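You operate a simulated robot arm through the tools that you are given. There is no shell and no other tool.

Carry out the task below with a simulated robot arm. There is one attempt and no reset: what you move stays moved.

## Task
Set the controls near the top of the work table. At the end: the left tin lid is set to open; the line knob is turned to 2; the right tin lid is set to open; the logger switch is switched on; whatever was shut is shut again. Leave all else as you found it, and nothing knocked over.

The check looks at the end state, three seconds after you hand in, the way a careful person would. Anything else that was tipped, shoved, dropped, spilled or broken makes it a failure. Lids that push on must go on centred and level and be pressed home; caps that screw on are set level and turned clockwise until they are tight.

## Robot
A 6-joint arm with a two-finger gripper, fixed in place. Base frame: the origin is on the floor under the middle of its stand, x ahead of it, y to its left, z up; the work surface is at about z = 800. Lengths are in mm, angles in degrees, forces in N, time in s.
With the tool pointing down near the work surface it reaches from about 100 to 700 mm from the base axis. Its first joint turns from -66.0 to 66.0 degrees. Payload 2.45 kg.
The tool frame sits at the grasp point between the pads (the TCP): z along the fingers, y along the line on which they close. The tips reach 30 mm beyond it. The gripper opens to 106 mm; its body begins 79 mm behind the TCP.
Orientation is that of the tool frame in the base frame, as a unit quaternion [x, y, z, w]. With the fingers straight down and closing along the base's y, the tool's x points along the base's -x, its y along +y and its z along -z.

## Interface
- The arm moves only by the tool move_arm. Its argument "moves" is a list of rows, each a list of 3 entries, a list of its own where there are three numbers: the shift along the tool's x, y, z in mm, then the turn, a rotation vector about the tool's x, y, z in degrees, then the opening, from 0 (shut) to 1 (fully open). In form: [[[x, y, z], [rx, ry, rz], hand], ...]. A call has 1 to 20 rows; each row shifts and turns the commanded pose from where the row before left it, along the tool's axes as they then stand. A row lasts 0.2 s, in which the tool goes at most 50 mm and 8.6 degrees; a call with a longer step from one row to the next is refused whole, and so is a gripper value outside its range. A pose out of reach is approached as far as the arm can. The call stops where the force on the tool passes 40 N (or 10 N more than at its start, if that is more) or the arm is blocked; 0.2 s more then pass. Each finger travels about 153 mm/s and halts on what it meets, pressing with about 31 N; the grip force reading is that of the motor and also rises with nothing between the fingers. The clock runs only during rows and for 0.2 s after the last one: add rows that do not move to give the fingers time. The reply holds the time, the measured pose of the TCP, the force on the tool along the base axes, the opening and the grip force, in the units named above and with some noise, with the torque about the TCP (base axes, N m) and any sound that the robot's microphone picked up, and new pictures: "views" is both (left out), scene, wrist or none.
- Cameras (640 x 400 px; columns grow to the right, rows downward): "scene" is fixed at [52.4, 414.8, 1394.6]; the picture's right is [-0.79, -0.61, 0.00], its down [-0.41, 0.53, -0.74] and it looks along [0.45, -0.59, -0.67] (base axes); focal length 351 px, centre (320, 200). "wrist" rides on the gripper at [76, -2, -106] in the tool frame; the picture's right is [0.02, 1.00, 0.00], its down [-0.78, 0.02, -0.62] and it looks along [-0.62, 0.01, 0.78] (tool axes); focal length 247 px, centre (320, 200). There is no depth. A picture from a camera that has moved, and an enlarged one, comes with that camera's place and axes in the base frame and with its lens.
- inspect(camera, box): a new picture of the part [left, top, right, bottom] of that camera's present view, enlarged. It takes no simulated time.
- finish_job(): hands the job in; it is judged then, once.

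Nothing tells you positions but the pictures and the camera data. Unless the task says otherwise, let go and move clear before handing in.

The tools are called after "Request:" by a JSON object that holds its "name" and its "arguments". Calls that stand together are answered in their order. move_arm: Moves the arm, as the interface text tells. Its arguments: {"type":"object","properties":{"moves":{"type":"array","items":{"type":"array"}},"views":{"type":"string","enum":["both","scene","wrist","none"]}},"required":["moves"]} The other tools are called the same way: inspect (camera, box) takes an enlarged picture of a part of a camera's view; finish_job () hands the job in.

At the start:

```text
time_s: 0.0
tcp_pos: [448.7, -23.5, 1098.1]
tool_rot: [0.0, 1.0, 0.0, 0.0]
force: [0.0, 0.1, -0.2]
ft_torque: [0.0, 0.0, -0.03]
width: 105.8
grasp_force: 0.1
```

scene: 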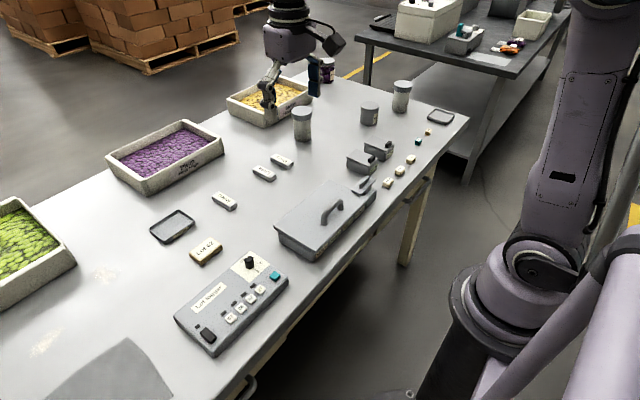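
wrist: 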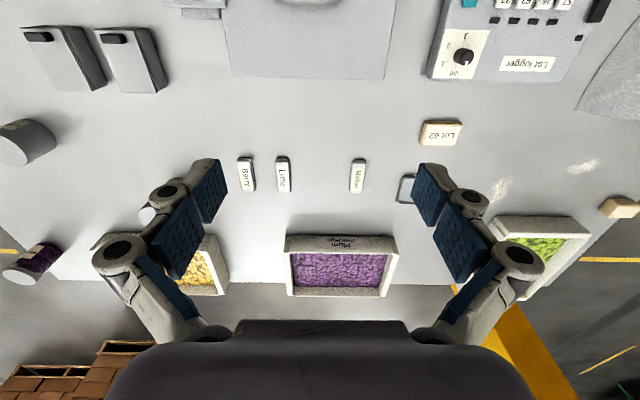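

I see a table with a "Lot logger" box, a lidded grey tray/box, tins and jars. I'll first take enlarged looks at the relevant items before moving.

Request:
{"name": "inspect", "arguments": {"camera": "scene", "box": [160, 230, 320, 360]}}

Request:
{"name": "inspect", "arguments": {"camera": "scene", "box": [260, 80, 480, 260]}}

Request:
{"name": "inspect", "arguments": {"camera": "wrist", "box": [400, 0, 640, 150]}}

Request:
{"name": "inspect", "arguments": {"camera": "wrist", "box": [0, 0, 240, 150]}}

Request:
{"name": "inspect", "arguments": {"camera": "scene", "box": [340, 120, 420, 200]}}

```text
3.08 times, centred on (240, 295) of scene
camera zoom: at [52.4, 414.8, 1394.6], right [-0.79, -0.61, 0.0], down [-0.41, 0.53, -0.74], along [0.45, -0.59, -0.67], focal length 1079 px, centre (566, -92)
```

zoom: 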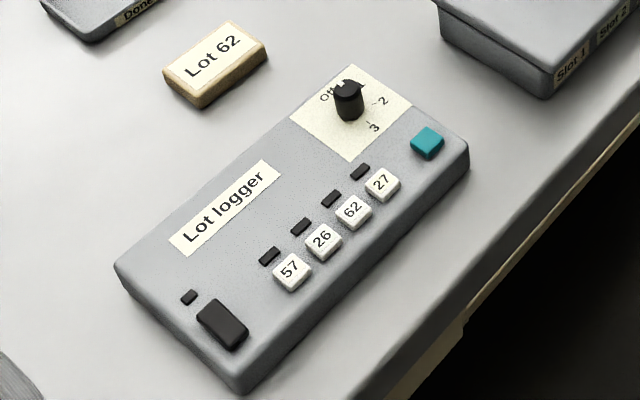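

```text
2.22 times, centred on (370, 170) of scene
camera zoom: at [52.4, 414.8, 1394.6], right [-0.79, -0.61, 0.0], down [-0.41, 0.53, -0.74], along [0.45, -0.59, -0.67], focal length 780 px, centre (209, 267)
```

zoom: 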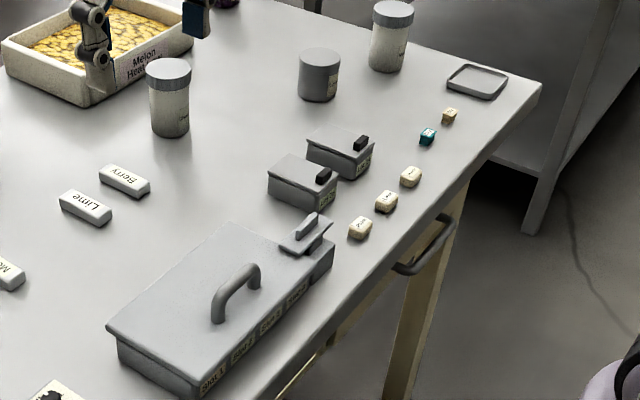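

```text
2.67 times, centred on (520, 75) of wrist
camera zoom: at [373.7, -26.1, 1204.4], right [-0.02, 1.0, 0.0], down [0.78, 0.02, 0.62], along [0.62, 0.01, -0.78], focal length 659 px, centre (-213, 533)
```

zoom: 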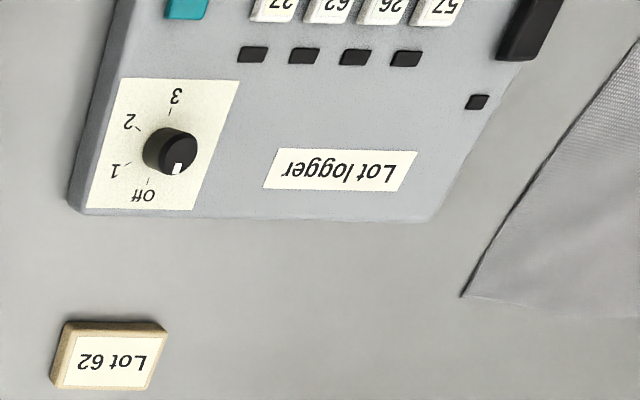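

```text
2.67 times, centred on (120, 75) of wrist
camera zoom: at [373.7, -26.1, 1204.4], right [-0.02, 1.0, 0.0], down [0.78, 0.02, 0.62], along [0.62, 0.01, -0.78], focal length 659 px, centre (853, 533)
```

zoom: 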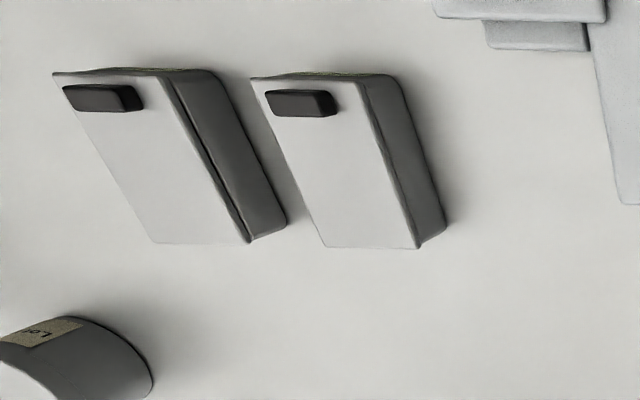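

```text
5.00 times, centred on (380, 160) of scene
camera zoom: at [52.4, 414.8, 1394.6], right [-0.79, -0.61, 0.0], down [-0.41, 0.53, -0.74], along [0.45, -0.59, -0.67], focal length 1754 px, centre (20, 400)
```

zoom: 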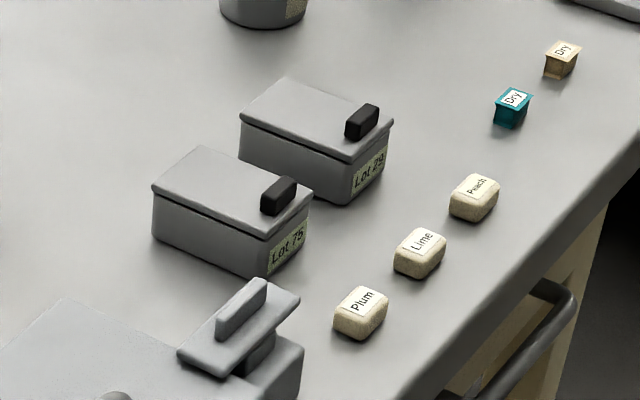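

The logger panel has a rotary knob (Off/1/2/3) at about (423,158) and a black rocker at about (369,294). Two small tins with black-tabbed lids stand near (435,-270) and (435,-340). I'll bring the wrist camera closer to the logger first.

Request:
{"name": "move_arm", "arguments": {"moves": [[[20, 34, 20], [0, 0, 0], 1], [[20, 34, 20], [0, 0, 0], 1], [[20, 34, 20], [0, 0, 0], 1], [[20, 34, 20], [0, 0, 0], 1], [[20, 34, 20], [0, 0, 0], 1], [[20, 34, 20], [0, 0, 0], 1], [[20, 34, 20], [0, 0, 0], 1]], "views": "both"}}

```text
time_s: 1.6
tcp_pos: [310.0, 216.1, 953.7]
tool_rot: [0.001, 1.0, 0.0, 0.0]
force: [-0.4, -0.1, 0.5]
ft_torque: [-0.04, 0.03, 0.0]
width: 106.1
grasp_force: 0.0
camera wrist: at [233.6, 214.6, 1061.3], right [-0.02, 1.0, 0.0], down [0.78, 0.02, 0.62], along [0.62, 0.01, -0.78], focal length 247 px, centre (320, 200)
```

scene: 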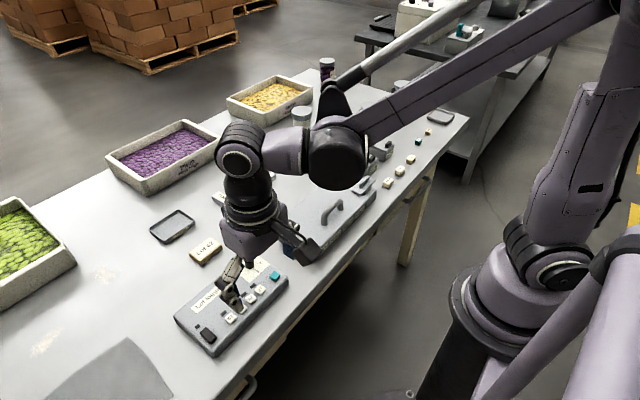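
wrist: 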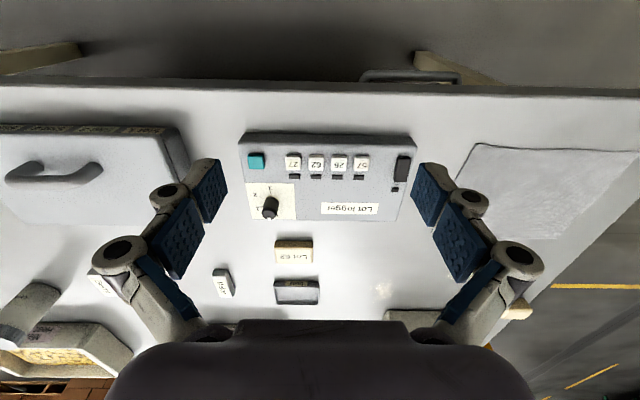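

Good view of the logger. I'll enlarge it.

Request:
{"name": "inspect", "arguments": {"camera": "wrist", "box": [230, 120, 430, 240]}}

Request:
{"name": "inspect", "arguments": {"camera": "wrist", "box": [240, 170, 320, 230]}}

Request:
{"name": "inspect", "arguments": {"camera": "wrist", "box": [370, 140, 420, 200]}}

```text
3.20 times, centred on (330, 180) of wrist
camera zoom: at [233.6, 214.6, 1061.3], right [-0.02, 1.0, 0.0], down [0.78, 0.02, 0.62], along [0.62, 0.01, -0.78], focal length 790 px, centre (288, 264)
```

zoom: 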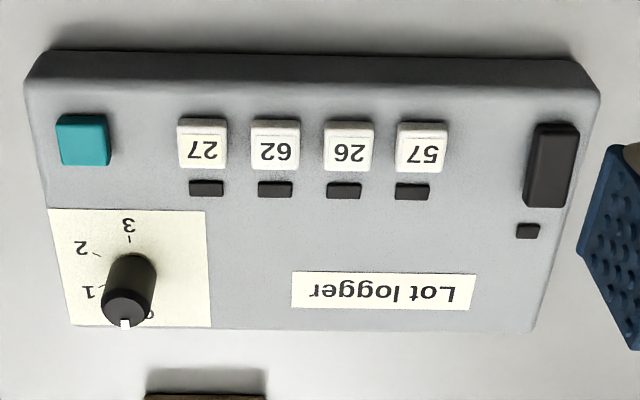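

```text
6.67 times, centred on (280, 200) of wrist
camera zoom: at [233.6, 214.6, 1061.3], right [-0.02, 1.0, 0.0], down [0.78, 0.02, 0.62], along [0.62, 0.01, -0.78], focal length 1646 px, centre (587, 200)
```

zoom: 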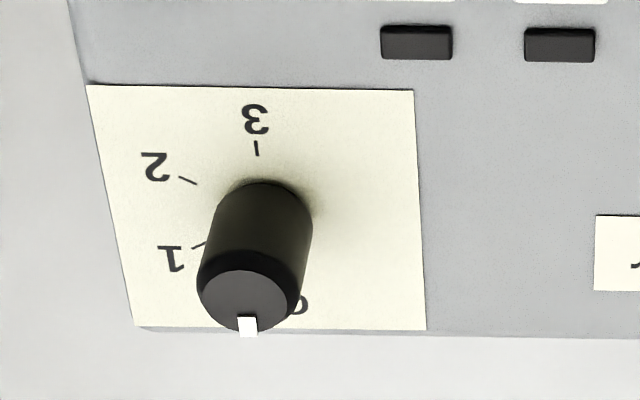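

```text
6.67 times, centred on (395, 170) of wrist
camera zoom: at [233.6, 214.6, 1061.3], right [-0.02, 1.0, 0.0], down [0.78, 0.02, 0.62], along [0.62, 0.01, -0.78], focal length 1646 px, centre (-180, 400)
```

zoom: 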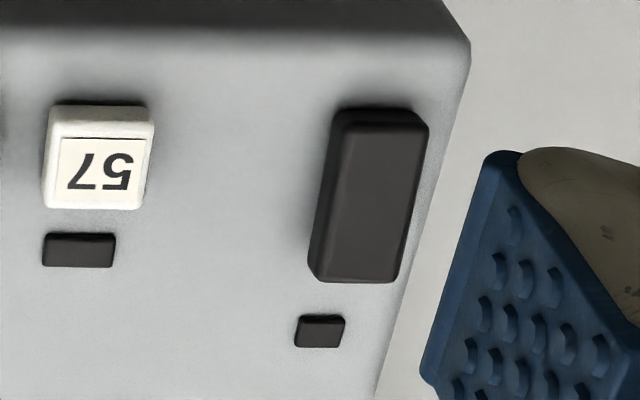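

The knob's white mark is at Off (pointing +x), and its top is near (424,159,848). The dial runs clockwise through 1 and 2 to 3. I'll hover over the knob and tilt the wrist camera to look straight down, so I can measure the dial accurately.

Request:
{"name": "move_arm", "arguments": {"moves": [[[-38, -19, 4], [0, 0, 0], 1], [[-38, -19, 4], [0, 0, 0], 1], [[-38, -19, 4], [0, 0, 0], 1], [[0, 0, 0], [0, 7.7, 0], 1], [[0, 0, 0], [0, 7.7, 0], 1], [[0, 0, 0], [0, 7.7, 0], 1], [[0, 0, 0], [0, 7.7, 0], 1], [[0, 0, 0], [0, 7.7, 0], 1], [[0, 0, 0], [0, 0, 0], 1]], "views": "both"}}

```text
time_s: 3.6
tcp_pos: [424.2, 157.2, 946.2]
tool_rot: [0.0, 0.973, 0.001, -0.229]
force: [-0.3, 0.1, -0.5]
ft_torque: [-0.01, 0.0, 0.01]
width: 106.1
grasp_force: 0.1
out of reach, approached as far as the arm can: row 7, 8
camera wrist: at [403.7, 155.5, 1075.0], right [-0.02, 1.0, 0.01], down [0.98, 0.01, 0.21], along [0.21, 0.02, -0.98], focal length 247 px, centre (320, 200)
```

scene: 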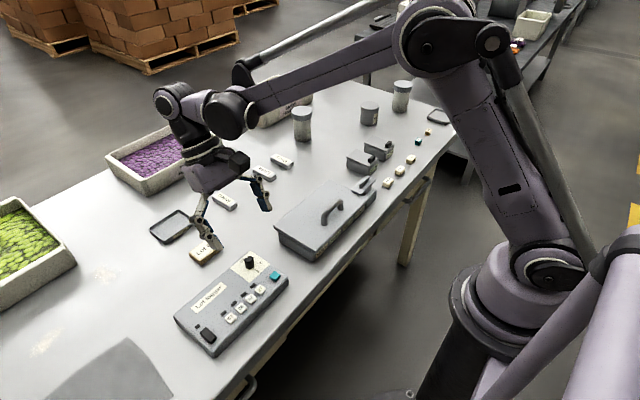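
wrist: 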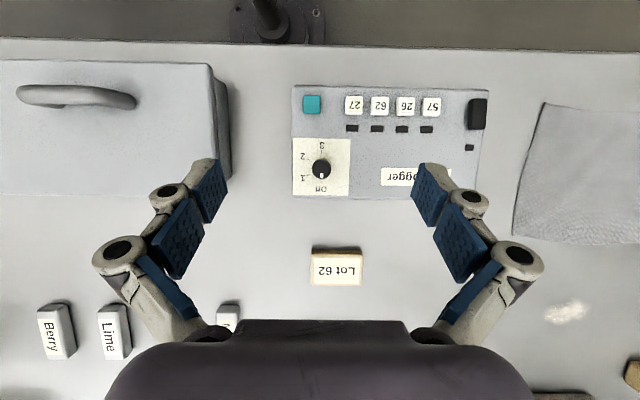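

The view is nearly straight down, though the tilt limit was hit at about 26°. I'll zoom in on the dial and rocker from both cameras.

Request:
{"name": "inspect", "arguments": {"camera": "wrist", "box": [285, 130, 365, 200]}}

Request:
{"name": "inspect", "arguments": {"camera": "wrist", "box": [440, 80, 500, 160]}}

Request:
{"name": "inspect", "arguments": {"camera": "scene", "box": [180, 310, 240, 360]}}

Request:
{"name": "inspect", "arguments": {"camera": "scene", "box": [335, 130, 405, 180]}}

Request:
{"name": "inspect", "arguments": {"camera": "scene", "box": [225, 240, 295, 290]}}

```text
5.71 times, centred on (325, 165) of wrist
camera zoom: at [403.7, 155.5, 1075.0], right [-0.02, 1.0, 0.01], down [0.98, 0.01, 0.21], along [0.21, 0.02, -0.98], focal length 1411 px, centre (291, 400)
```

zoom: 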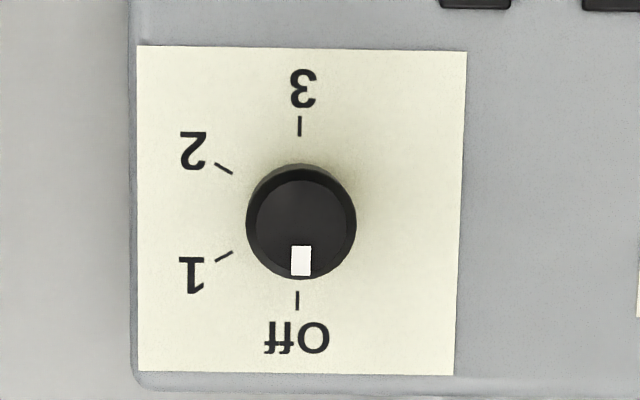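

```text
5.00 times, centred on (470, 120) of wrist
camera zoom: at [403.7, 155.5, 1075.0], right [-0.02, 1.0, 0.01], down [0.98, 0.01, 0.21], along [0.21, 0.02, -0.98], focal length 1235 px, centre (-430, 600)
```

zoom: 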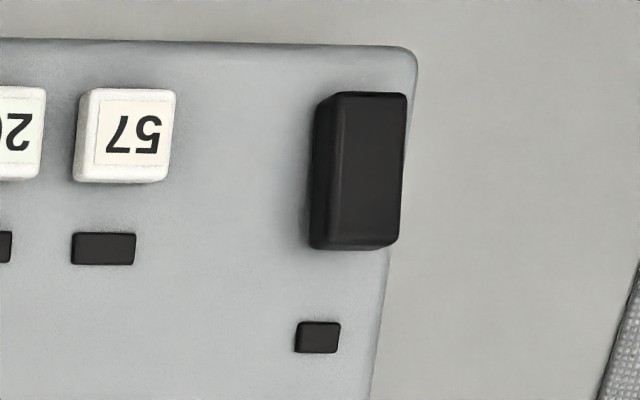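

```text
8.00 times, centred on (210, 335) of scene
camera zoom: at [52.4, 414.8, 1394.6], right [-0.79, -0.61, 0.0], down [-0.41, 0.53, -0.74], along [0.45, -0.59, -0.67], focal length 2806 px, centre (1200, -880)
```

zoom: 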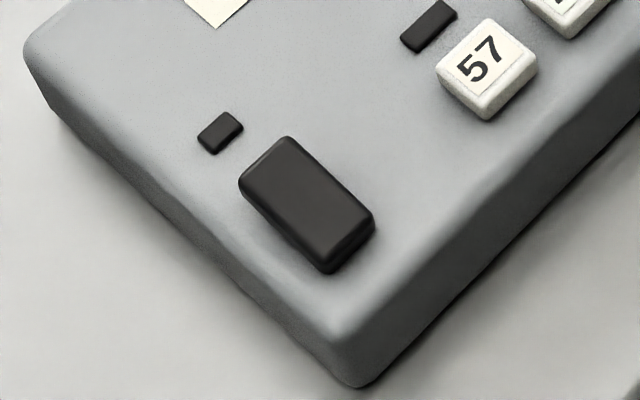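

```text
8.00 times, centred on (370, 155) of scene
camera zoom: at [52.4, 414.8, 1394.6], right [-0.79, -0.61, 0.0], down [-0.41, 0.53, -0.74], along [0.45, -0.59, -0.67], focal length 2806 px, centre (-80, 560)
```

zoom: 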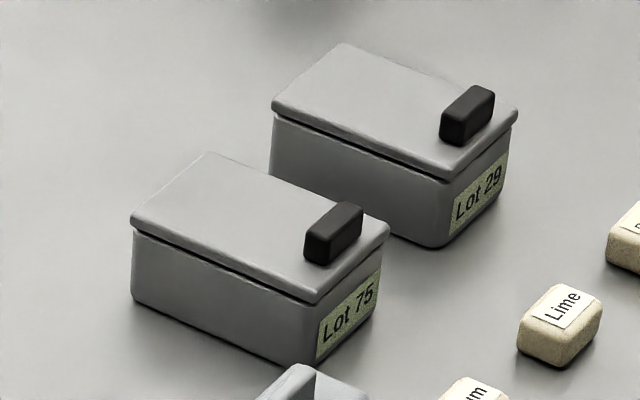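

```text
8.00 times, centred on (260, 265) of scene
camera zoom: at [52.4, 414.8, 1394.6], right [-0.79, -0.61, 0.0], down [-0.41, 0.53, -0.74], along [0.45, -0.59, -0.67], focal length 2806 px, centre (800, -320)
```

zoom: 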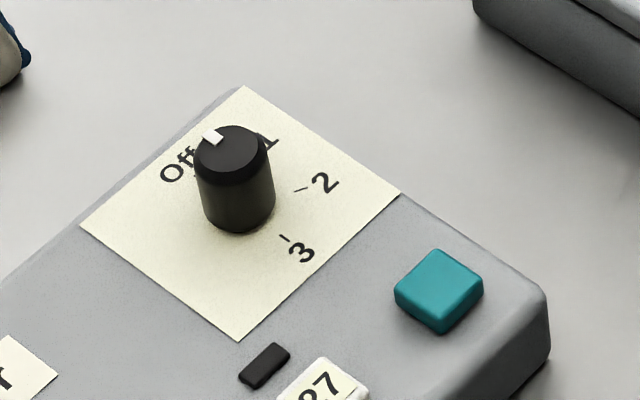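

The dial steps are 60° apart, so setting 2 needs a 120° clockwise turn. The rocker sits near (371,304.5,836). I'll zoom in harder to see which way it tilts, and look at the gripper's fingertips and the tins.

Request:
{"name": "inspect", "arguments": {"camera": "wrist", "box": [460, 90, 492, 140]}}

Request:
{"name": "inspect", "arguments": {"camera": "scene", "box": [194, 322, 234, 347]}}

Request:
{"name": "inspect", "arguments": {"camera": "scene", "box": [180, 150, 290, 260]}}

Request:
{"name": "inspect", "arguments": {"camera": "scene", "box": [344, 145, 389, 178]}}

```text
8.00 times, centred on (476, 115) of wrist
camera zoom: at [403.7, 155.5, 1075.0], right [-0.02, 1.0, 0.01], down [0.98, 0.01, 0.21], along [0.21, 0.02, -0.98], focal length 1976 px, centre (-928, 880)
```

zoom: 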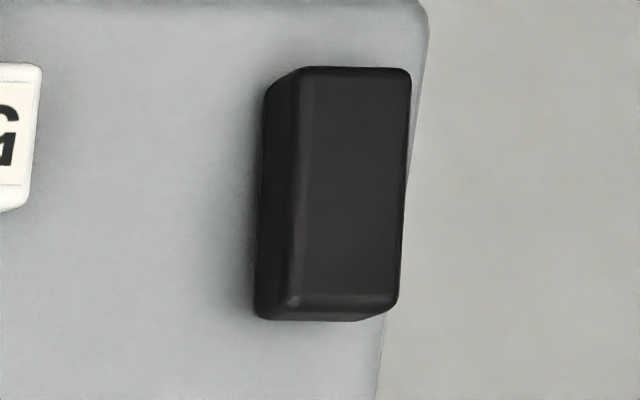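

```text
16.00 times, centred on (214, 334) of scene
camera zoom: at [52.4, 414.8, 1394.6], right [-0.79, -0.61, 0.0], down [-0.41, 0.53, -0.74], along [0.45, -0.59, -0.67], focal length 5613 px, centre (2016, -1952)
```

zoom: 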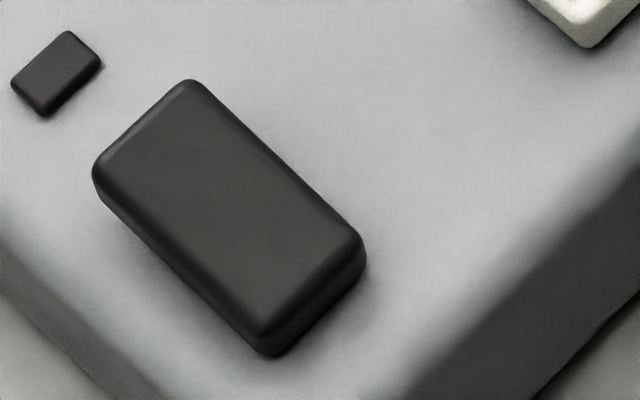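

```text
3.64 times, centred on (235, 205) of scene
camera zoom: at [52.4, 414.8, 1394.6], right [-0.79, -0.61, 0.0], down [-0.41, 0.53, -0.74], along [0.45, -0.59, -0.67], focal length 1276 px, centre (629, 182)
```

zoom: 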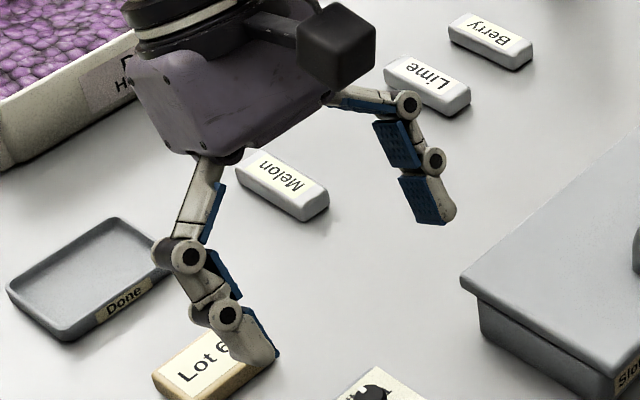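

```text
12.12 times, centred on (366, 162) of scene
camera zoom: at [52.4, 414.8, 1394.6], right [-0.79, -0.61, 0.0], down [-0.41, 0.53, -0.74], along [0.45, -0.59, -0.67], focal length 4252 px, centre (-244, 667)
```

zoom: 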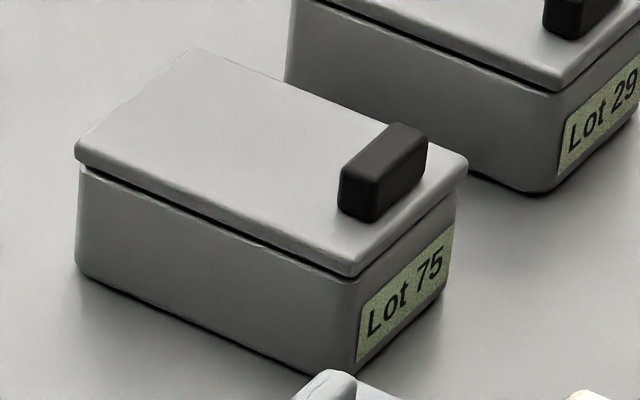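

The rocker's far (+x) end looks about 3 mm higher, so pressing that end should switch it. Before acting, I'll check the big box and the rest of the scene for any other "line knob".

Request:
{"name": "inspect", "arguments": {"camera": "scene", "box": [265, 165, 385, 265]}}

Request:
{"name": "inspect", "arguments": {"camera": "scene", "box": [340, 0, 560, 130]}}

Request:
{"name": "inspect", "arguments": {"camera": "wrist", "box": [0, 30, 240, 180]}}

```text
4.00 times, centred on (325, 215) of scene
camera zoom: at [52.4, 414.8, 1394.6], right [-0.79, -0.61, 0.0], down [-0.41, 0.53, -0.74], along [0.45, -0.59, -0.67], focal length 1403 px, centre (300, 140)
```

zoom: 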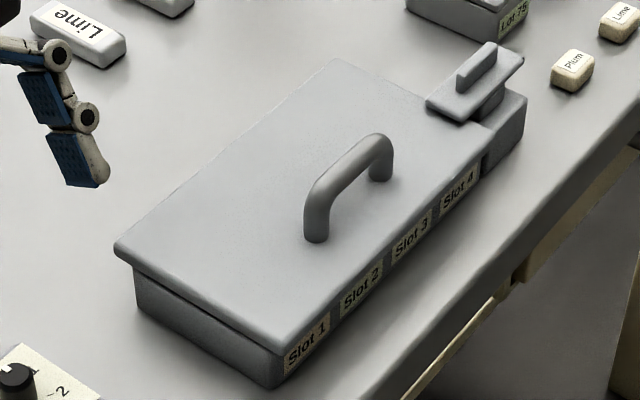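

```text
2.91 times, centred on (450, 65) of scene
camera zoom: at [52.4, 414.8, 1394.6], right [-0.79, -0.61, 0.0], down [-0.41, 0.53, -0.74], along [0.45, -0.59, -0.67], focal length 1020 px, centre (-58, 593)
```

zoom: 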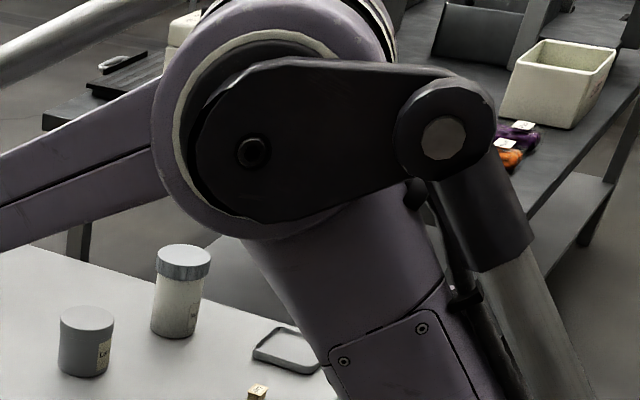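

```text
2.67 times, centred on (120, 105) of wrist
camera zoom: at [403.7, 155.5, 1075.0], right [-0.02, 1.0, 0.01], down [0.98, 0.01, 0.21], along [0.21, 0.02, -0.98], focal length 659 px, centre (853, 453)
```

zoom: 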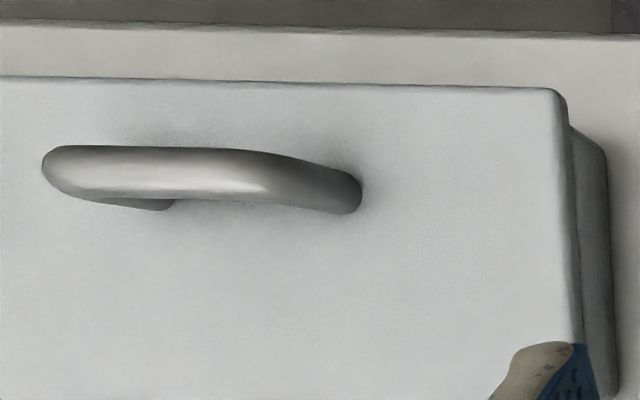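

I see no other knob, and the big slotted box isn't involved, so I'll leave it shut. Next I'll level the tool again over the knob and narrow the fingers.

Request:
{"name": "move_arm", "arguments": {"moves": [[[0, 0, 0], [0, -8.5, 0], 0.45], [[0, 0, 0], [0, -8.5, 0], 0.45], [[0, 0, 0], [0, -8.5, 0], 0.45], [[0, 0, 0], [0, 0, 0], 0.45]], "views": "none"}}

```text
time_s: 4.6
tcp_pos: [423.5, 156.6, 945.9]
tool_rot: [0.001, 1.0, 0.001, -0.007]
force: [0.1, 0.4, 0.0]
ft_torque: [0.02, -0.06, -0.01]
width: 47.9
grasp_force: 0.2
```

The tool is level again. I'll rotate it -60° so the 120° turn stays symmetric, centre it over the knob and come down to just above the knob.

Request:
{"name": "move_arm", "arguments": {"moves": [[[-1, 2.4, 0], [0, -0.8, 0], 0.45], [[0, 0, 5], [0, 0, -8.5], 0.45], [[0, 0, 5], [0, 0, -8.5], 0.45], [[0, 0, 5], [0, 0, -8.5], 0.45], [[0, 0, 5], [0, 0, -8.5], 0.45], [[0, 0, 5], [0, 0, -8.5], 0.45], [[0, 0, 5], [0, 0, -8.5], 0.45], [[0, 0, 5], [0, 0, -8.5], 0.45], [[0, 0, 5], [0, 0, 0], 0.45], [[0, 0, 5], [0, 0, 0], 0.45], [[0, 0, 0], [0, 0, 0], 0.45]], "views": "both"}}

```text
time_s: 7.0
tcp_pos: [422.8, 160.6, 902.2]
tool_rot: [-0.495, 0.869, 0.0, 0.001]
force: [-0.4, 0.0, 0.0]
ft_torque: [0.03, 0.03, -0.02]
width: 47.5
grasp_force: 0.2
camera wrist: at [387.0, 93.4, 1008.6], right [-0.87, 0.49, 0.0], down [0.38, 0.68, 0.62], along [0.3, 0.54, -0.78], focal length 247 px, centre (320, 200)
```

scene: 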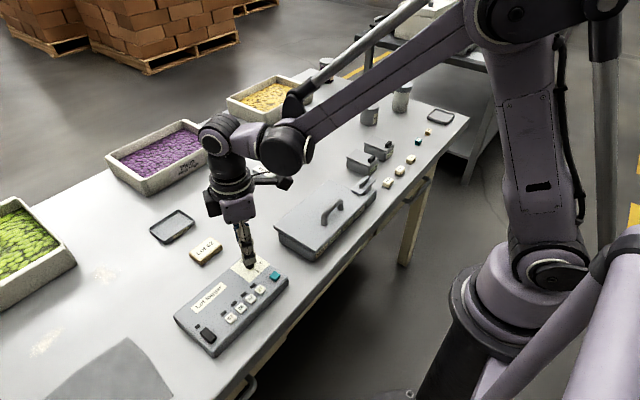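
wrist: 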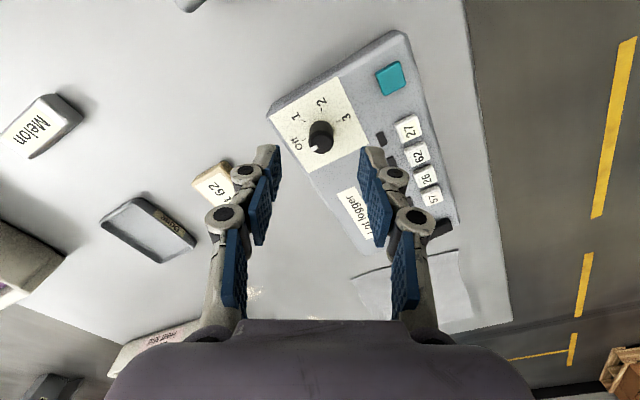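

The knob appears centred between the fingers. I'll zoom in to verify the alignment before lowering.

Request:
{"name": "inspect", "arguments": {"camera": "wrist", "box": [240, 90, 400, 190]}}

Request:
{"name": "inspect", "arguments": {"camera": "scene", "box": [200, 200, 300, 300]}}

```text
4.00 times, centred on (320, 140) of wrist
camera zoom: at [387.0, 93.4, 1008.6], right [-0.87, 0.49, 0.0], down [0.38, 0.68, 0.62], along [0.3, 0.54, -0.78], focal length 988 px, centre (320, 440)
```

zoom: 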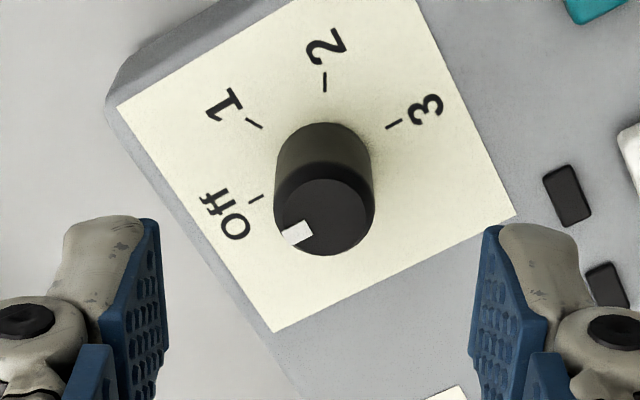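

```text
4.00 times, centred on (250, 250) of scene
camera zoom: at [52.4, 414.8, 1394.6], right [-0.79, -0.61, 0.0], down [-0.41, 0.53, -0.74], along [0.45, -0.59, -0.67], focal length 1403 px, centre (600, 0)
```

zoom: 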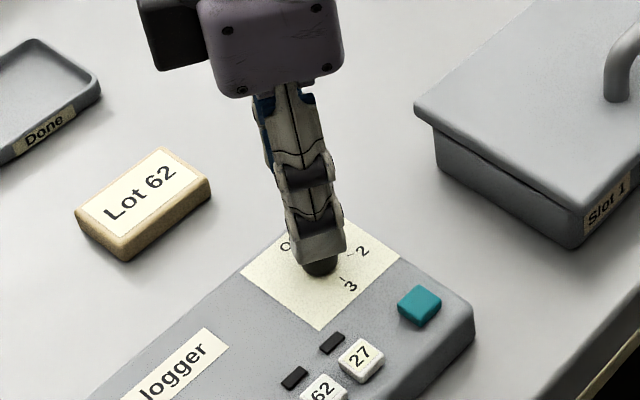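

Alignment is within about 1 mm. I'll lower to TCP z≈864, which puts the tips about 6 mm above the panel, and close on the knob.

Request:
{"name": "move_arm", "arguments": {"moves": [[[0, 0, 10], [0, 0, 0], 0.45], [[0, 0, 10], [0, 0, 0], 0.45], [[0, 0, 9], [0, 0, 0], 0.45], [[0, 0, 9], [0, 0, 0], 0.45], [[0, 0, 0], [0, 0, 0], 0.2], [[0, 0, 0], [0, 0, 0], 0.0], [[0, 0, 0], [0, 0, 0], 0.0], [[0, 0, 0], [0, 0, 0], 0.0]], "views": "both"}}

```text
time_s: 8.8
tcp_pos: [422.8, 160.8, 862.2]
tool_rot: [-0.496, 0.868, 0.003, -0.001]
force: [-14.5, 5.6, -10.1]
ft_torque: [0.21, 0.37, -0.05]
width: 17.2
grasp_force: 43.0
camera wrist: at [387.0, 94.1, 968.7], right [-0.87, 0.49, 0.01], down [0.39, 0.68, 0.62], along [0.3, 0.54, -0.78], focal length 247 px, centre (320, 200)
```

scene: 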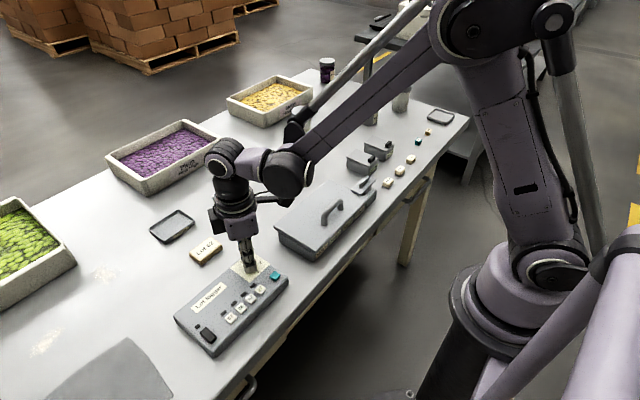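
wrist: 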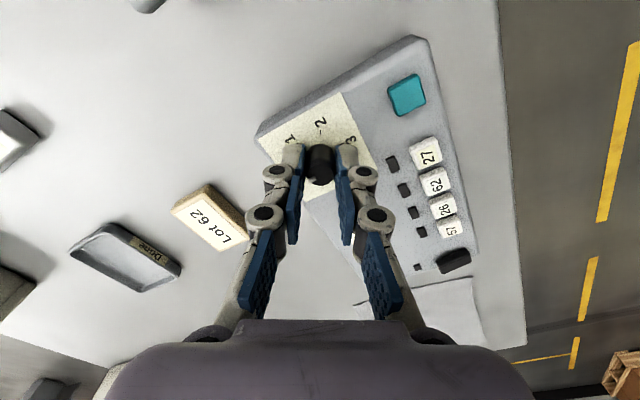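

I've got the knob (width 17.2), with a small side load from being about 1 mm off centre. I'll ease that off and start turning clockwise, 60° first.

Request:
{"name": "move_arm", "arguments": {"moves": [[[0, 0.8, 0.8], [0, 0, 0], 0.0], [[0, 0, 0], [0, 0, 6], 0.0], [[0, 0, 0], [0, 0, 8], 0.0], [[0, 0, 0], [0, 0, 8], 0.0], [[0, 0, 0], [0, 0, 8], 0.0], [[0, 0, 0], [0, 0, 0], 0.0]], "views": "wrist"}}

```text
time_s: 10.2
tcp_pos: [423.2, 160.6, 862.8]
tool_rot: [-0.253, 0.968, 0.003, 0.0]
force: [-7.9, 11.8, 32.8]
ft_torque: [0.64, -0.31, -0.04]
width: 17.1
grasp_force: 43.3
camera wrist: at [358.5, 121.1, 968.5], right [-0.51, 0.86, 0.0], down [0.68, 0.39, 0.62], along [0.54, 0.32, -0.78], focal length 247 px, centre (320, 200)
```

wrist: 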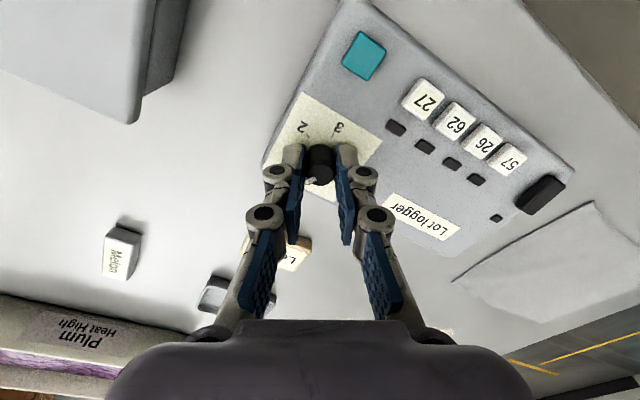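

The knob is turning with the gripper. I'm pressing down slightly too hard (33 N), so I'll lift 0.6 mm and carry on.

Request:
{"name": "move_arm", "arguments": {"moves": [[[0, 0, -0.6], [0, 0, 0], 0.0], [[0, 0, 0], [0, 0, 0], 0.0]], "views": "none"}}

Request:
{"name": "inspect", "arguments": {"camera": "wrist", "box": [270, 110, 390, 210]}}

```text
time_s: 10.8
tcp_pos: [423.3, 160.8, 861.6]
tool_rot: [-0.254, 0.967, 0.002, 0.0]
force: [-4.6, 11.8, 0.5]
ft_torque: [0.77, -0.73, -0.02]
width: 17.4
grasp_force: 42.9
```

```text
4.00 times, centred on (330, 160) of wrist
camera zoom: at [358.7, 121.1, 968.6], right [-0.51, 0.86, 0.0], down [0.67, 0.4, 0.62], along [0.53, 0.32, -0.78], focal length 988 px, centre (280, 360)
```

zoom: 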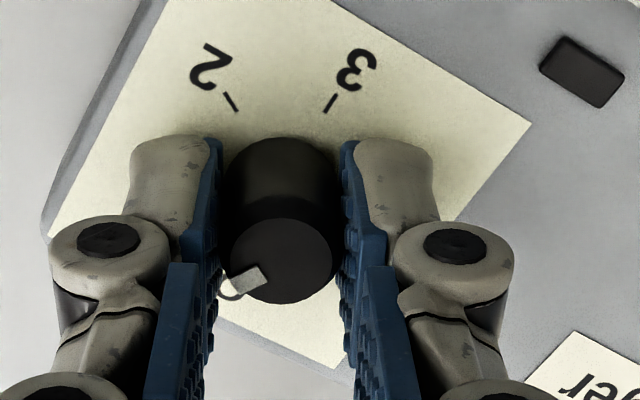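

Request:
{"name": "move_arm", "arguments": {"moves": [[[0, 0.8, 0], [0, 0, 0], 0.0], [[0, 0, 0], [0, 0, 7.5], 0.0], [[0, 0, 0], [0, 0, 7.5], 0.0], [[0, 0, 0], [0, 0, 7.5], 0.0], [[0, 0, 0], [0, 0, 7.5], 0.0], [[0, 0, 0], [0, 0, 0], 0.0]], "views": "wrist"}}

```text
time_s: 12.2
tcp_pos: [423.5, 158.8, 863.1]
tool_rot: [0.006, 1.0, 0.0, -0.001]
force: [3.6, 1.8, -29.1]
ft_torque: [0.06, -0.45, -0.03]
width: 17.1
grasp_force: 42.8
camera wrist: at [348.1, 159.3, 969.6], right [-0.01, 1.0, 0.0], down [0.78, 0.01, 0.62], along [0.62, 0.01, -0.78], focal length 247 px, centre (320, 200)
```

wrist: 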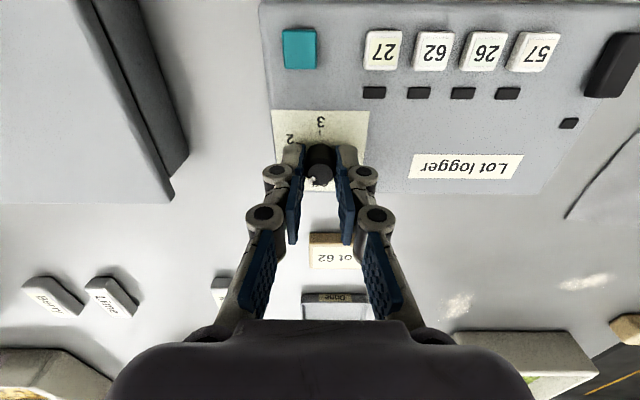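

Request:
{"name": "move_arm", "arguments": {"moves": [[[0, 0, 0.7], [0, 0, 0], 0.0], [[0, 0, 0], [0, 0, 7.5], 0.0], [[0, 0, 0], [0, 0, 7.5], 0.0], [[0, 0, 0], [0, 0, 0], 0.0]], "views": "none"}}

Request:
{"name": "inspect", "arguments": {"camera": "wrist", "box": [270, 110, 390, 210]}}

```text
time_s: 13.3
tcp_pos: [422.7, 159.7, 863.3]
tool_rot: [0.137, 0.991, -0.001, -0.001]
force: [-2.5, 0.0, 3.6]
ft_torque: [-0.08, -0.31, 0.01]
width: 17.5
grasp_force: 42.5
stopped in row 4: the force on the tool passed its limit at 42 N (the readings are from after the stop); the commanded pose is now the measured one
```

```text
4.00 times, centred on (330, 160) of wrist
camera zoom: at [350.5, 178.8, 969.6], right [0.25, 0.97, 0.0], down [0.76, -0.2, 0.62], along [0.6, -0.16, -0.78], focal length 988 px, centre (280, 360)
```

zoom: 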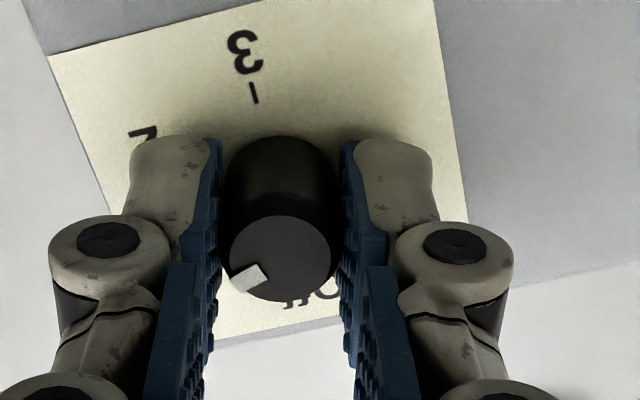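

The grip is holding with no slip, about 75° so far. I'll go on in gentler steps.

Request:
{"name": "move_arm", "arguments": {"moves": [[[0, 0, 0], [0, 0, 4], 0.0], [[0, 0, 0], [0, 0, 4], 0.0], [[0, 0, 0], [0, 0, 4], 0.0], [[0, 0, 0], [0, 0, 4], 0.0], [[0, 0, 0], [0, 0, 0], 0.0]], "views": "none"}}

```text
time_s: 14.5
tcp_pos: [423.0, 159.8, 861.6]
tool_rot: [0.275, 0.961, 0.0, 0.0]
force: [-1.6, -6.5, 20.9]
ft_torque: [-0.09, 0.28, 0.0]
width: 17.2
grasp_force: 42.5
```

Request:
{"name": "move_arm", "arguments": {"moves": [[[0, 0, -0.4], [0, 0, 4], 0.0], [[0, 0, 0], [0, 0, 4], 0.0], [[0, 0, 0], [0, 0, 4], 0.0], [[0, 0, 0], [0, 0, 4], 0.0], [[0, 0, 0], [0, 0, 0], 0.0]], "views": "none"}}

```text
time_s: 15.7
tcp_pos: [422.3, 158.3, 862.6]
tool_rot: [0.405, 0.914, 0.001, -0.001]
force: [-5.3, -4.1, 7.6]
ft_torque: [-0.79, -0.49, -0.01]
width: 17.4
grasp_force: 42.8
```

Request:
{"name": "move_arm", "arguments": {"moves": [[[0, 0, 0], [0, 0, 4], 0.0], [[0, 0, 0], [0, 0, 4], 0.0], [[0, 0, 0], [0, 0, 4.8], 0.0], [[0, 0, 0], [0, 0, 0], 0.0]], "views": "wrist"}}

Request:
{"name": "inspect", "arguments": {"camera": "wrist", "box": [270, 110, 390, 210]}}

```text
time_s: 16.7
tcp_pos: [423.0, 159.3, 862.4]
tool_rot: [0.506, 0.863, 0.0, -0.001]
force: [-2.4, -12.3, 9.4]
ft_torque: [0.61, 0.57, -0.04]
width: 17.3
grasp_force: 42.8
camera wrist: at [385.2, 224.7, 969.5], right [0.86, 0.51, 0.0], down [0.4, -0.68, 0.62], along [0.31, -0.53, -0.78], focal length 247 px, centre (320, 200)
```

wrist: 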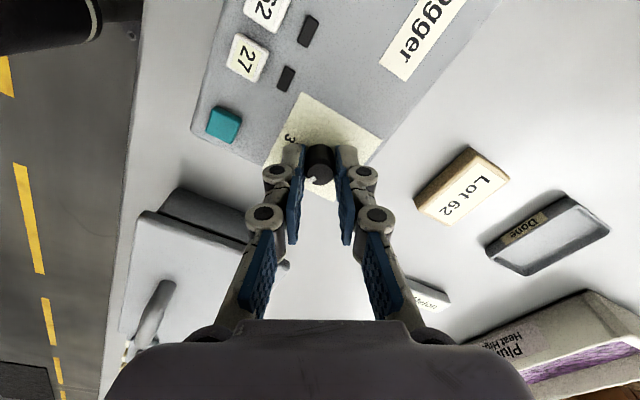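

```text
4.00 times, centred on (330, 160) of wrist
camera zoom: at [385.2, 224.7, 969.5], right [0.86, 0.51, 0.0], down [0.4, -0.68, 0.62], along [0.31, -0.53, -0.78], focal length 988 px, centre (280, 360)
```

zoom: 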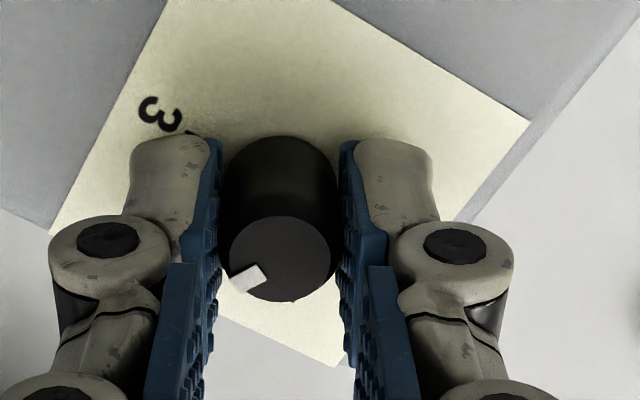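

The tool has turned the full 120° with no slip. I'll release, lift straight up, square the gripper again and check the dial.

Request:
{"name": "move_arm", "arguments": {"moves": [[[0, 0, 0], [0, 0, 0], 0.2], [[0, 0, 0], [0, 0, 0], 0.45], [[0, 0, 0], [0, 0, 0], 0.45], [[0, 0, -15], [0, 0, 0], 0.45], [[0, 0, -20], [0, 0, 0], 0.45], [[0, 0, -20], [0, 0, 0], 0.45], [[0, 0, -10], [0, 0, -8.5], 0.45], [[0, 0, 0], [0, 0, -8.5], 0.45], [[0, 0, 0], [0, 0, -8.5], 0.45], [[0, 0, 0], [0, 0, -8.5], 0.45], [[0, 0, 0], [0, 0, -8.5], 0.45], [[0, 0, 0], [0, 0, -8.5], 0.45], [[0, 0, 0], [0, 0, -8.5], 0.45], [[0, 0, 0], [0, 0, -1.3], 0.45], [[0, 0, 0], [0, 0, 0], 0.45]], "views": "wrist"}}

Request:
{"name": "inspect", "arguments": {"camera": "wrist", "box": [270, 90, 370, 170]}}

Request:
{"name": "inspect", "arguments": {"camera": "scene", "box": [160, 230, 320, 360]}}

```text
time_s: 19.9
tcp_pos: [423.4, 158.4, 929.2]
tool_rot: [-0.002, 1.0, 0.002, -0.001]
force: [-0.1, 0.4, 0.0]
ft_torque: [0.02, 0.05, 0.02]
width: 47.7
grasp_force: 0.1
camera wrist: at [348.0, 157.6, 1034.9], right [-0.03, 1.0, 0.0], down [0.78, 0.02, 0.62], along [0.62, 0.02, -0.78], focal length 247 px, centre (320, 200)
```

wrist: 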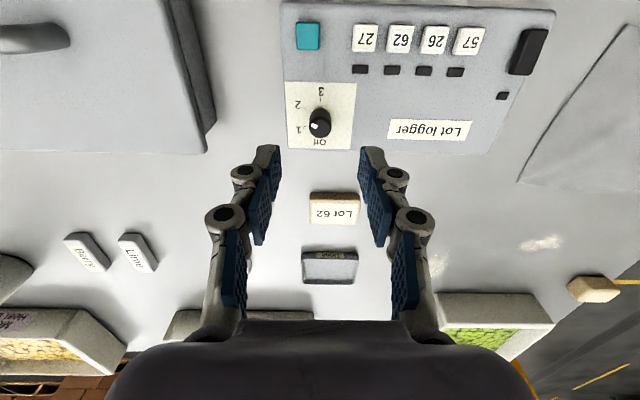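

```text
5.00 times, centred on (320, 130) of wrist
camera zoom: at [348.0, 157.6, 1034.9], right [-0.03, 1.0, 0.0], down [0.78, 0.02, 0.62], along [0.62, 0.02, -0.78], focal length 1235 px, centre (320, 550)
```

zoom: 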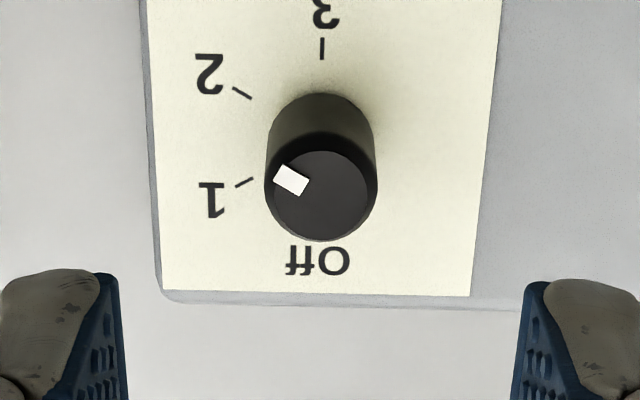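

```text
3.08 times, centred on (240, 295) of scene
camera zoom: at [52.4, 414.8, 1394.6], right [-0.79, -0.61, 0.0], down [-0.41, 0.53, -0.74], along [0.45, -0.59, -0.67], focal length 1079 px, centre (566, -92)
```

zoom: 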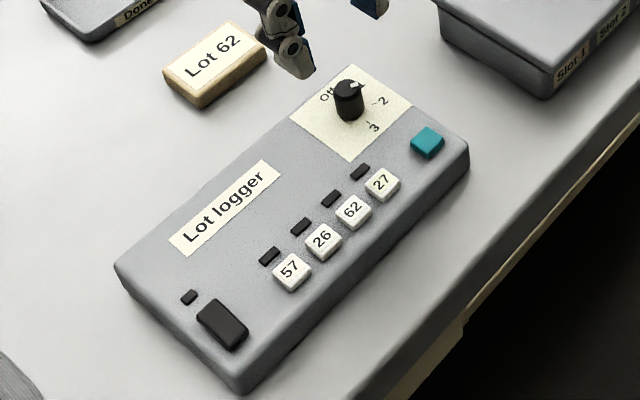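

The mark now points at 2, about 120.5° around, and the panel hasn't moved. Next I'll close the fingers and hover over the far end of the rocker at about (386,304.5).

Request:
{"name": "move_arm", "arguments": {"moves": [[[9.25, 36.5, 0], [0, 0, 0], 0.2], [[9.25, 36.5, 0], [0, 0, 0], 0.0], [[9.25, 36.5, 0], [0, 0, 0], 0.0], [[9.25, 36.5, 0], [0, 0, 0], 0.0], [[0, 0, 20], [0, 0, 0], 0.0], [[0, 0, 20], [0, 0, 0], 0.0], [[0, 0, 8], [0, 0, 0], 0.0], [[0, 0, 0], [0, 0, 0], 0.0]], "views": "both"}}

Request:
{"name": "inspect", "arguments": {"camera": "scene", "box": [180, 280, 260, 360]}}

Request:
{"name": "inspect", "arguments": {"camera": "wrist", "box": [260, 80, 380, 200]}}

```text
time_s: 21.7
tcp_pos: [386.7, 306.3, 881.3]
tool_rot: [-0.001, 1.0, 0.001, -0.002]
force: [-0.6, 0.1, 0.0]
ft_torque: [0.0, -0.04, -0.03]
width: 0.0
grasp_force: 28.0
camera wrist: at [311.1, 304.5, 987.2], right [-0.03, 1.0, 0.0], down [0.78, 0.02, 0.62], along [0.62, 0.02, -0.78], focal length 247 px, centre (320, 200)
```

scene: 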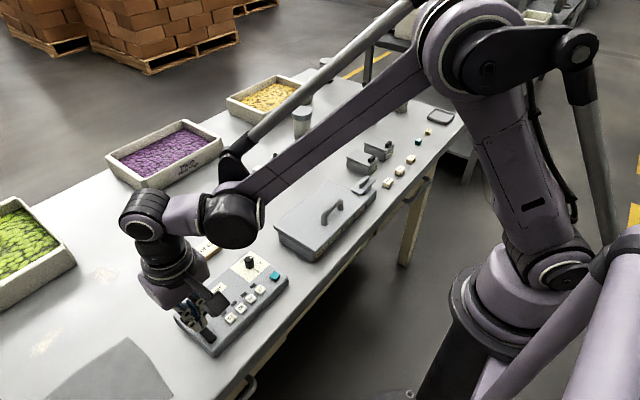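
wrist: 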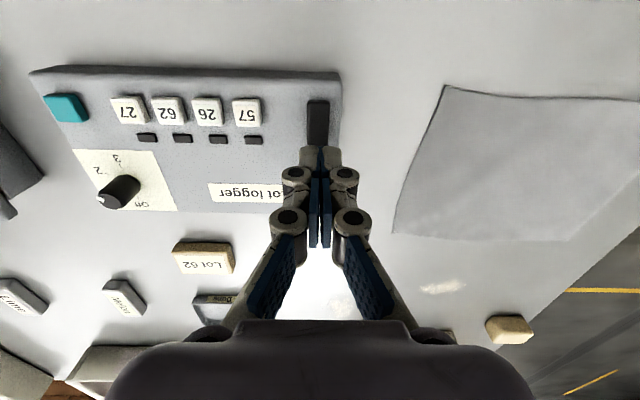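

```text
5.00 times, centred on (220, 320) of scene
camera zoom: at [52.4, 414.8, 1394.6], right [-0.79, -0.61, 0.0], down [-0.41, 0.53, -0.74], along [0.45, -0.59, -0.67], focal length 1754 px, centre (820, -400)
```

zoom: 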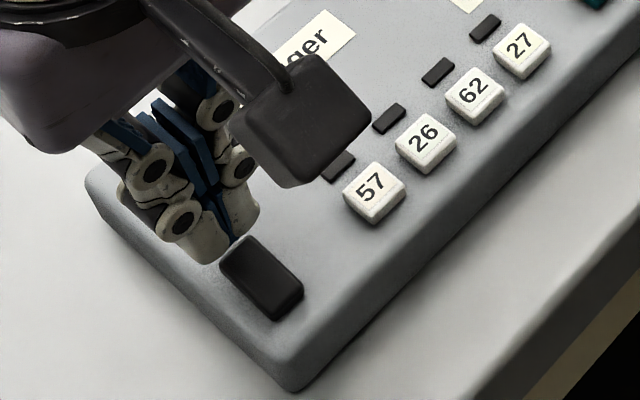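

```text
3.33 times, centred on (320, 140) of wrist
camera zoom: at [311.1, 304.5, 987.2], right [-0.03, 1.0, 0.0], down [0.78, 0.02, 0.62], along [0.62, 0.02, -0.78], focal length 823 px, centre (320, 400)
```

zoom: 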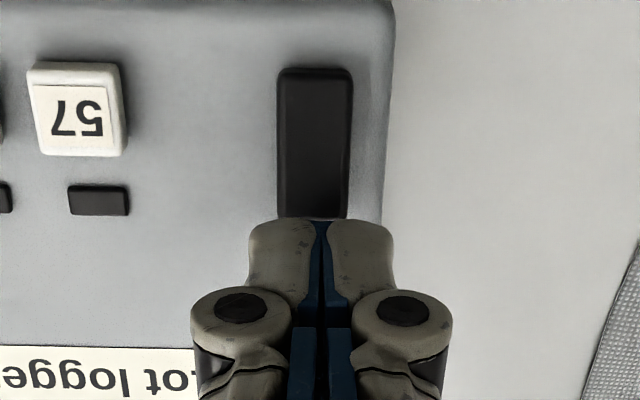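

The fingertips overlap the rocker's far end by about 6 mm. I'll lower slowly and press.

Request:
{"name": "move_arm", "arguments": {"moves": [[[0, 0, 5], [0, 0, 0], 0.0], [[0, 0, 4], [0, 0, 0], 0.0], [[0, 0, 2], [0, 0, 0], 0.0], [[0, 0, 1.5], [0, 0, 0], 0.0], [[0, 0, 1], [0, 0, 0], 0.0], [[0, 0, 0], [0, 0, 0], 0.0]], "views": "none"}}

Request:
{"name": "inspect", "arguments": {"camera": "scene", "box": [180, 280, 260, 360]}}

```text
time_s: 23.1
tcp_pos: [386.1, 304.9, 866.9]
tool_rot: [-0.001, 1.0, 0.001, -0.001]
force: [0.4, 0.0, 0.9]
ft_torque: [-0.01, -0.02, 0.0]
width: 0.0
grasp_force: 28.7
```

```text
5.00 times, centred on (220, 320) of scene
camera zoom: at [52.4, 414.8, 1394.6], right [-0.79, -0.61, 0.0], down [-0.41, 0.53, -0.74], along [0.45, -0.59, -0.67], focal length 1754 px, centre (820, -400)
```

zoom: 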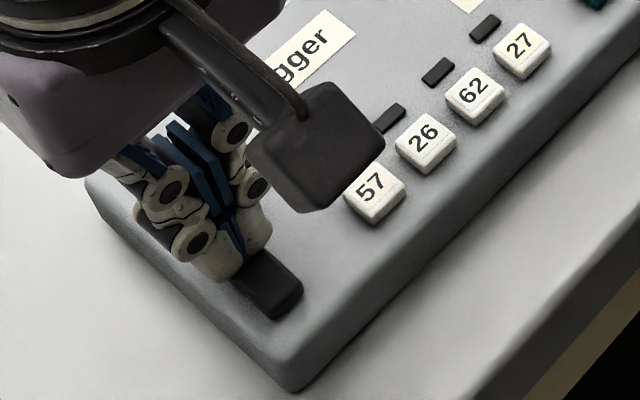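

Request:
{"name": "move_arm", "arguments": {"moves": [[[0, 0, 1], [0, 0, 0], 0.0], [[0, 0, 1], [0, 0, 0], 0.0], [[0, 0, 0], [0, 0, 0], 0.0]], "views": "none"}}

Request:
{"name": "inspect", "arguments": {"camera": "scene", "box": [180, 280, 260, 360]}}

```text
time_s: 23.9
tcp_pos: [387.0, 305.9, 865.3]
tool_rot: [-0.002, 1.0, 0.001, 0.0]
force: [7.6, 3.3, 25.5]
ft_torque: [0.06, 0.03, -0.04]
width: 6.1
grasp_force: 28.7
```

```text
5.00 times, centred on (220, 320) of scene
camera zoom: at [52.3, 414.6, 1394.6], right [-0.79, -0.61, 0.0], down [-0.41, 0.53, -0.74], along [0.45, -0.59, -0.67], focal length 1754 px, centre (820, -400)
```

zoom: 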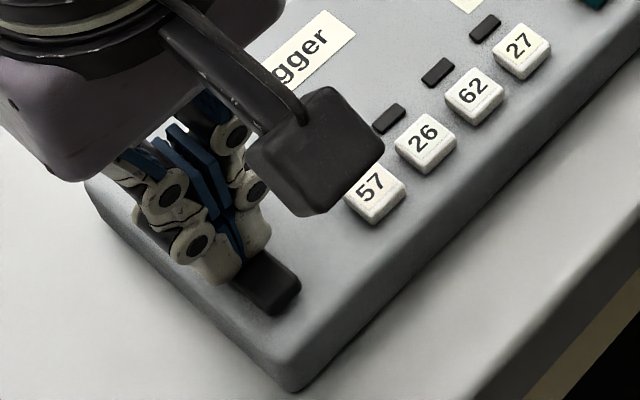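

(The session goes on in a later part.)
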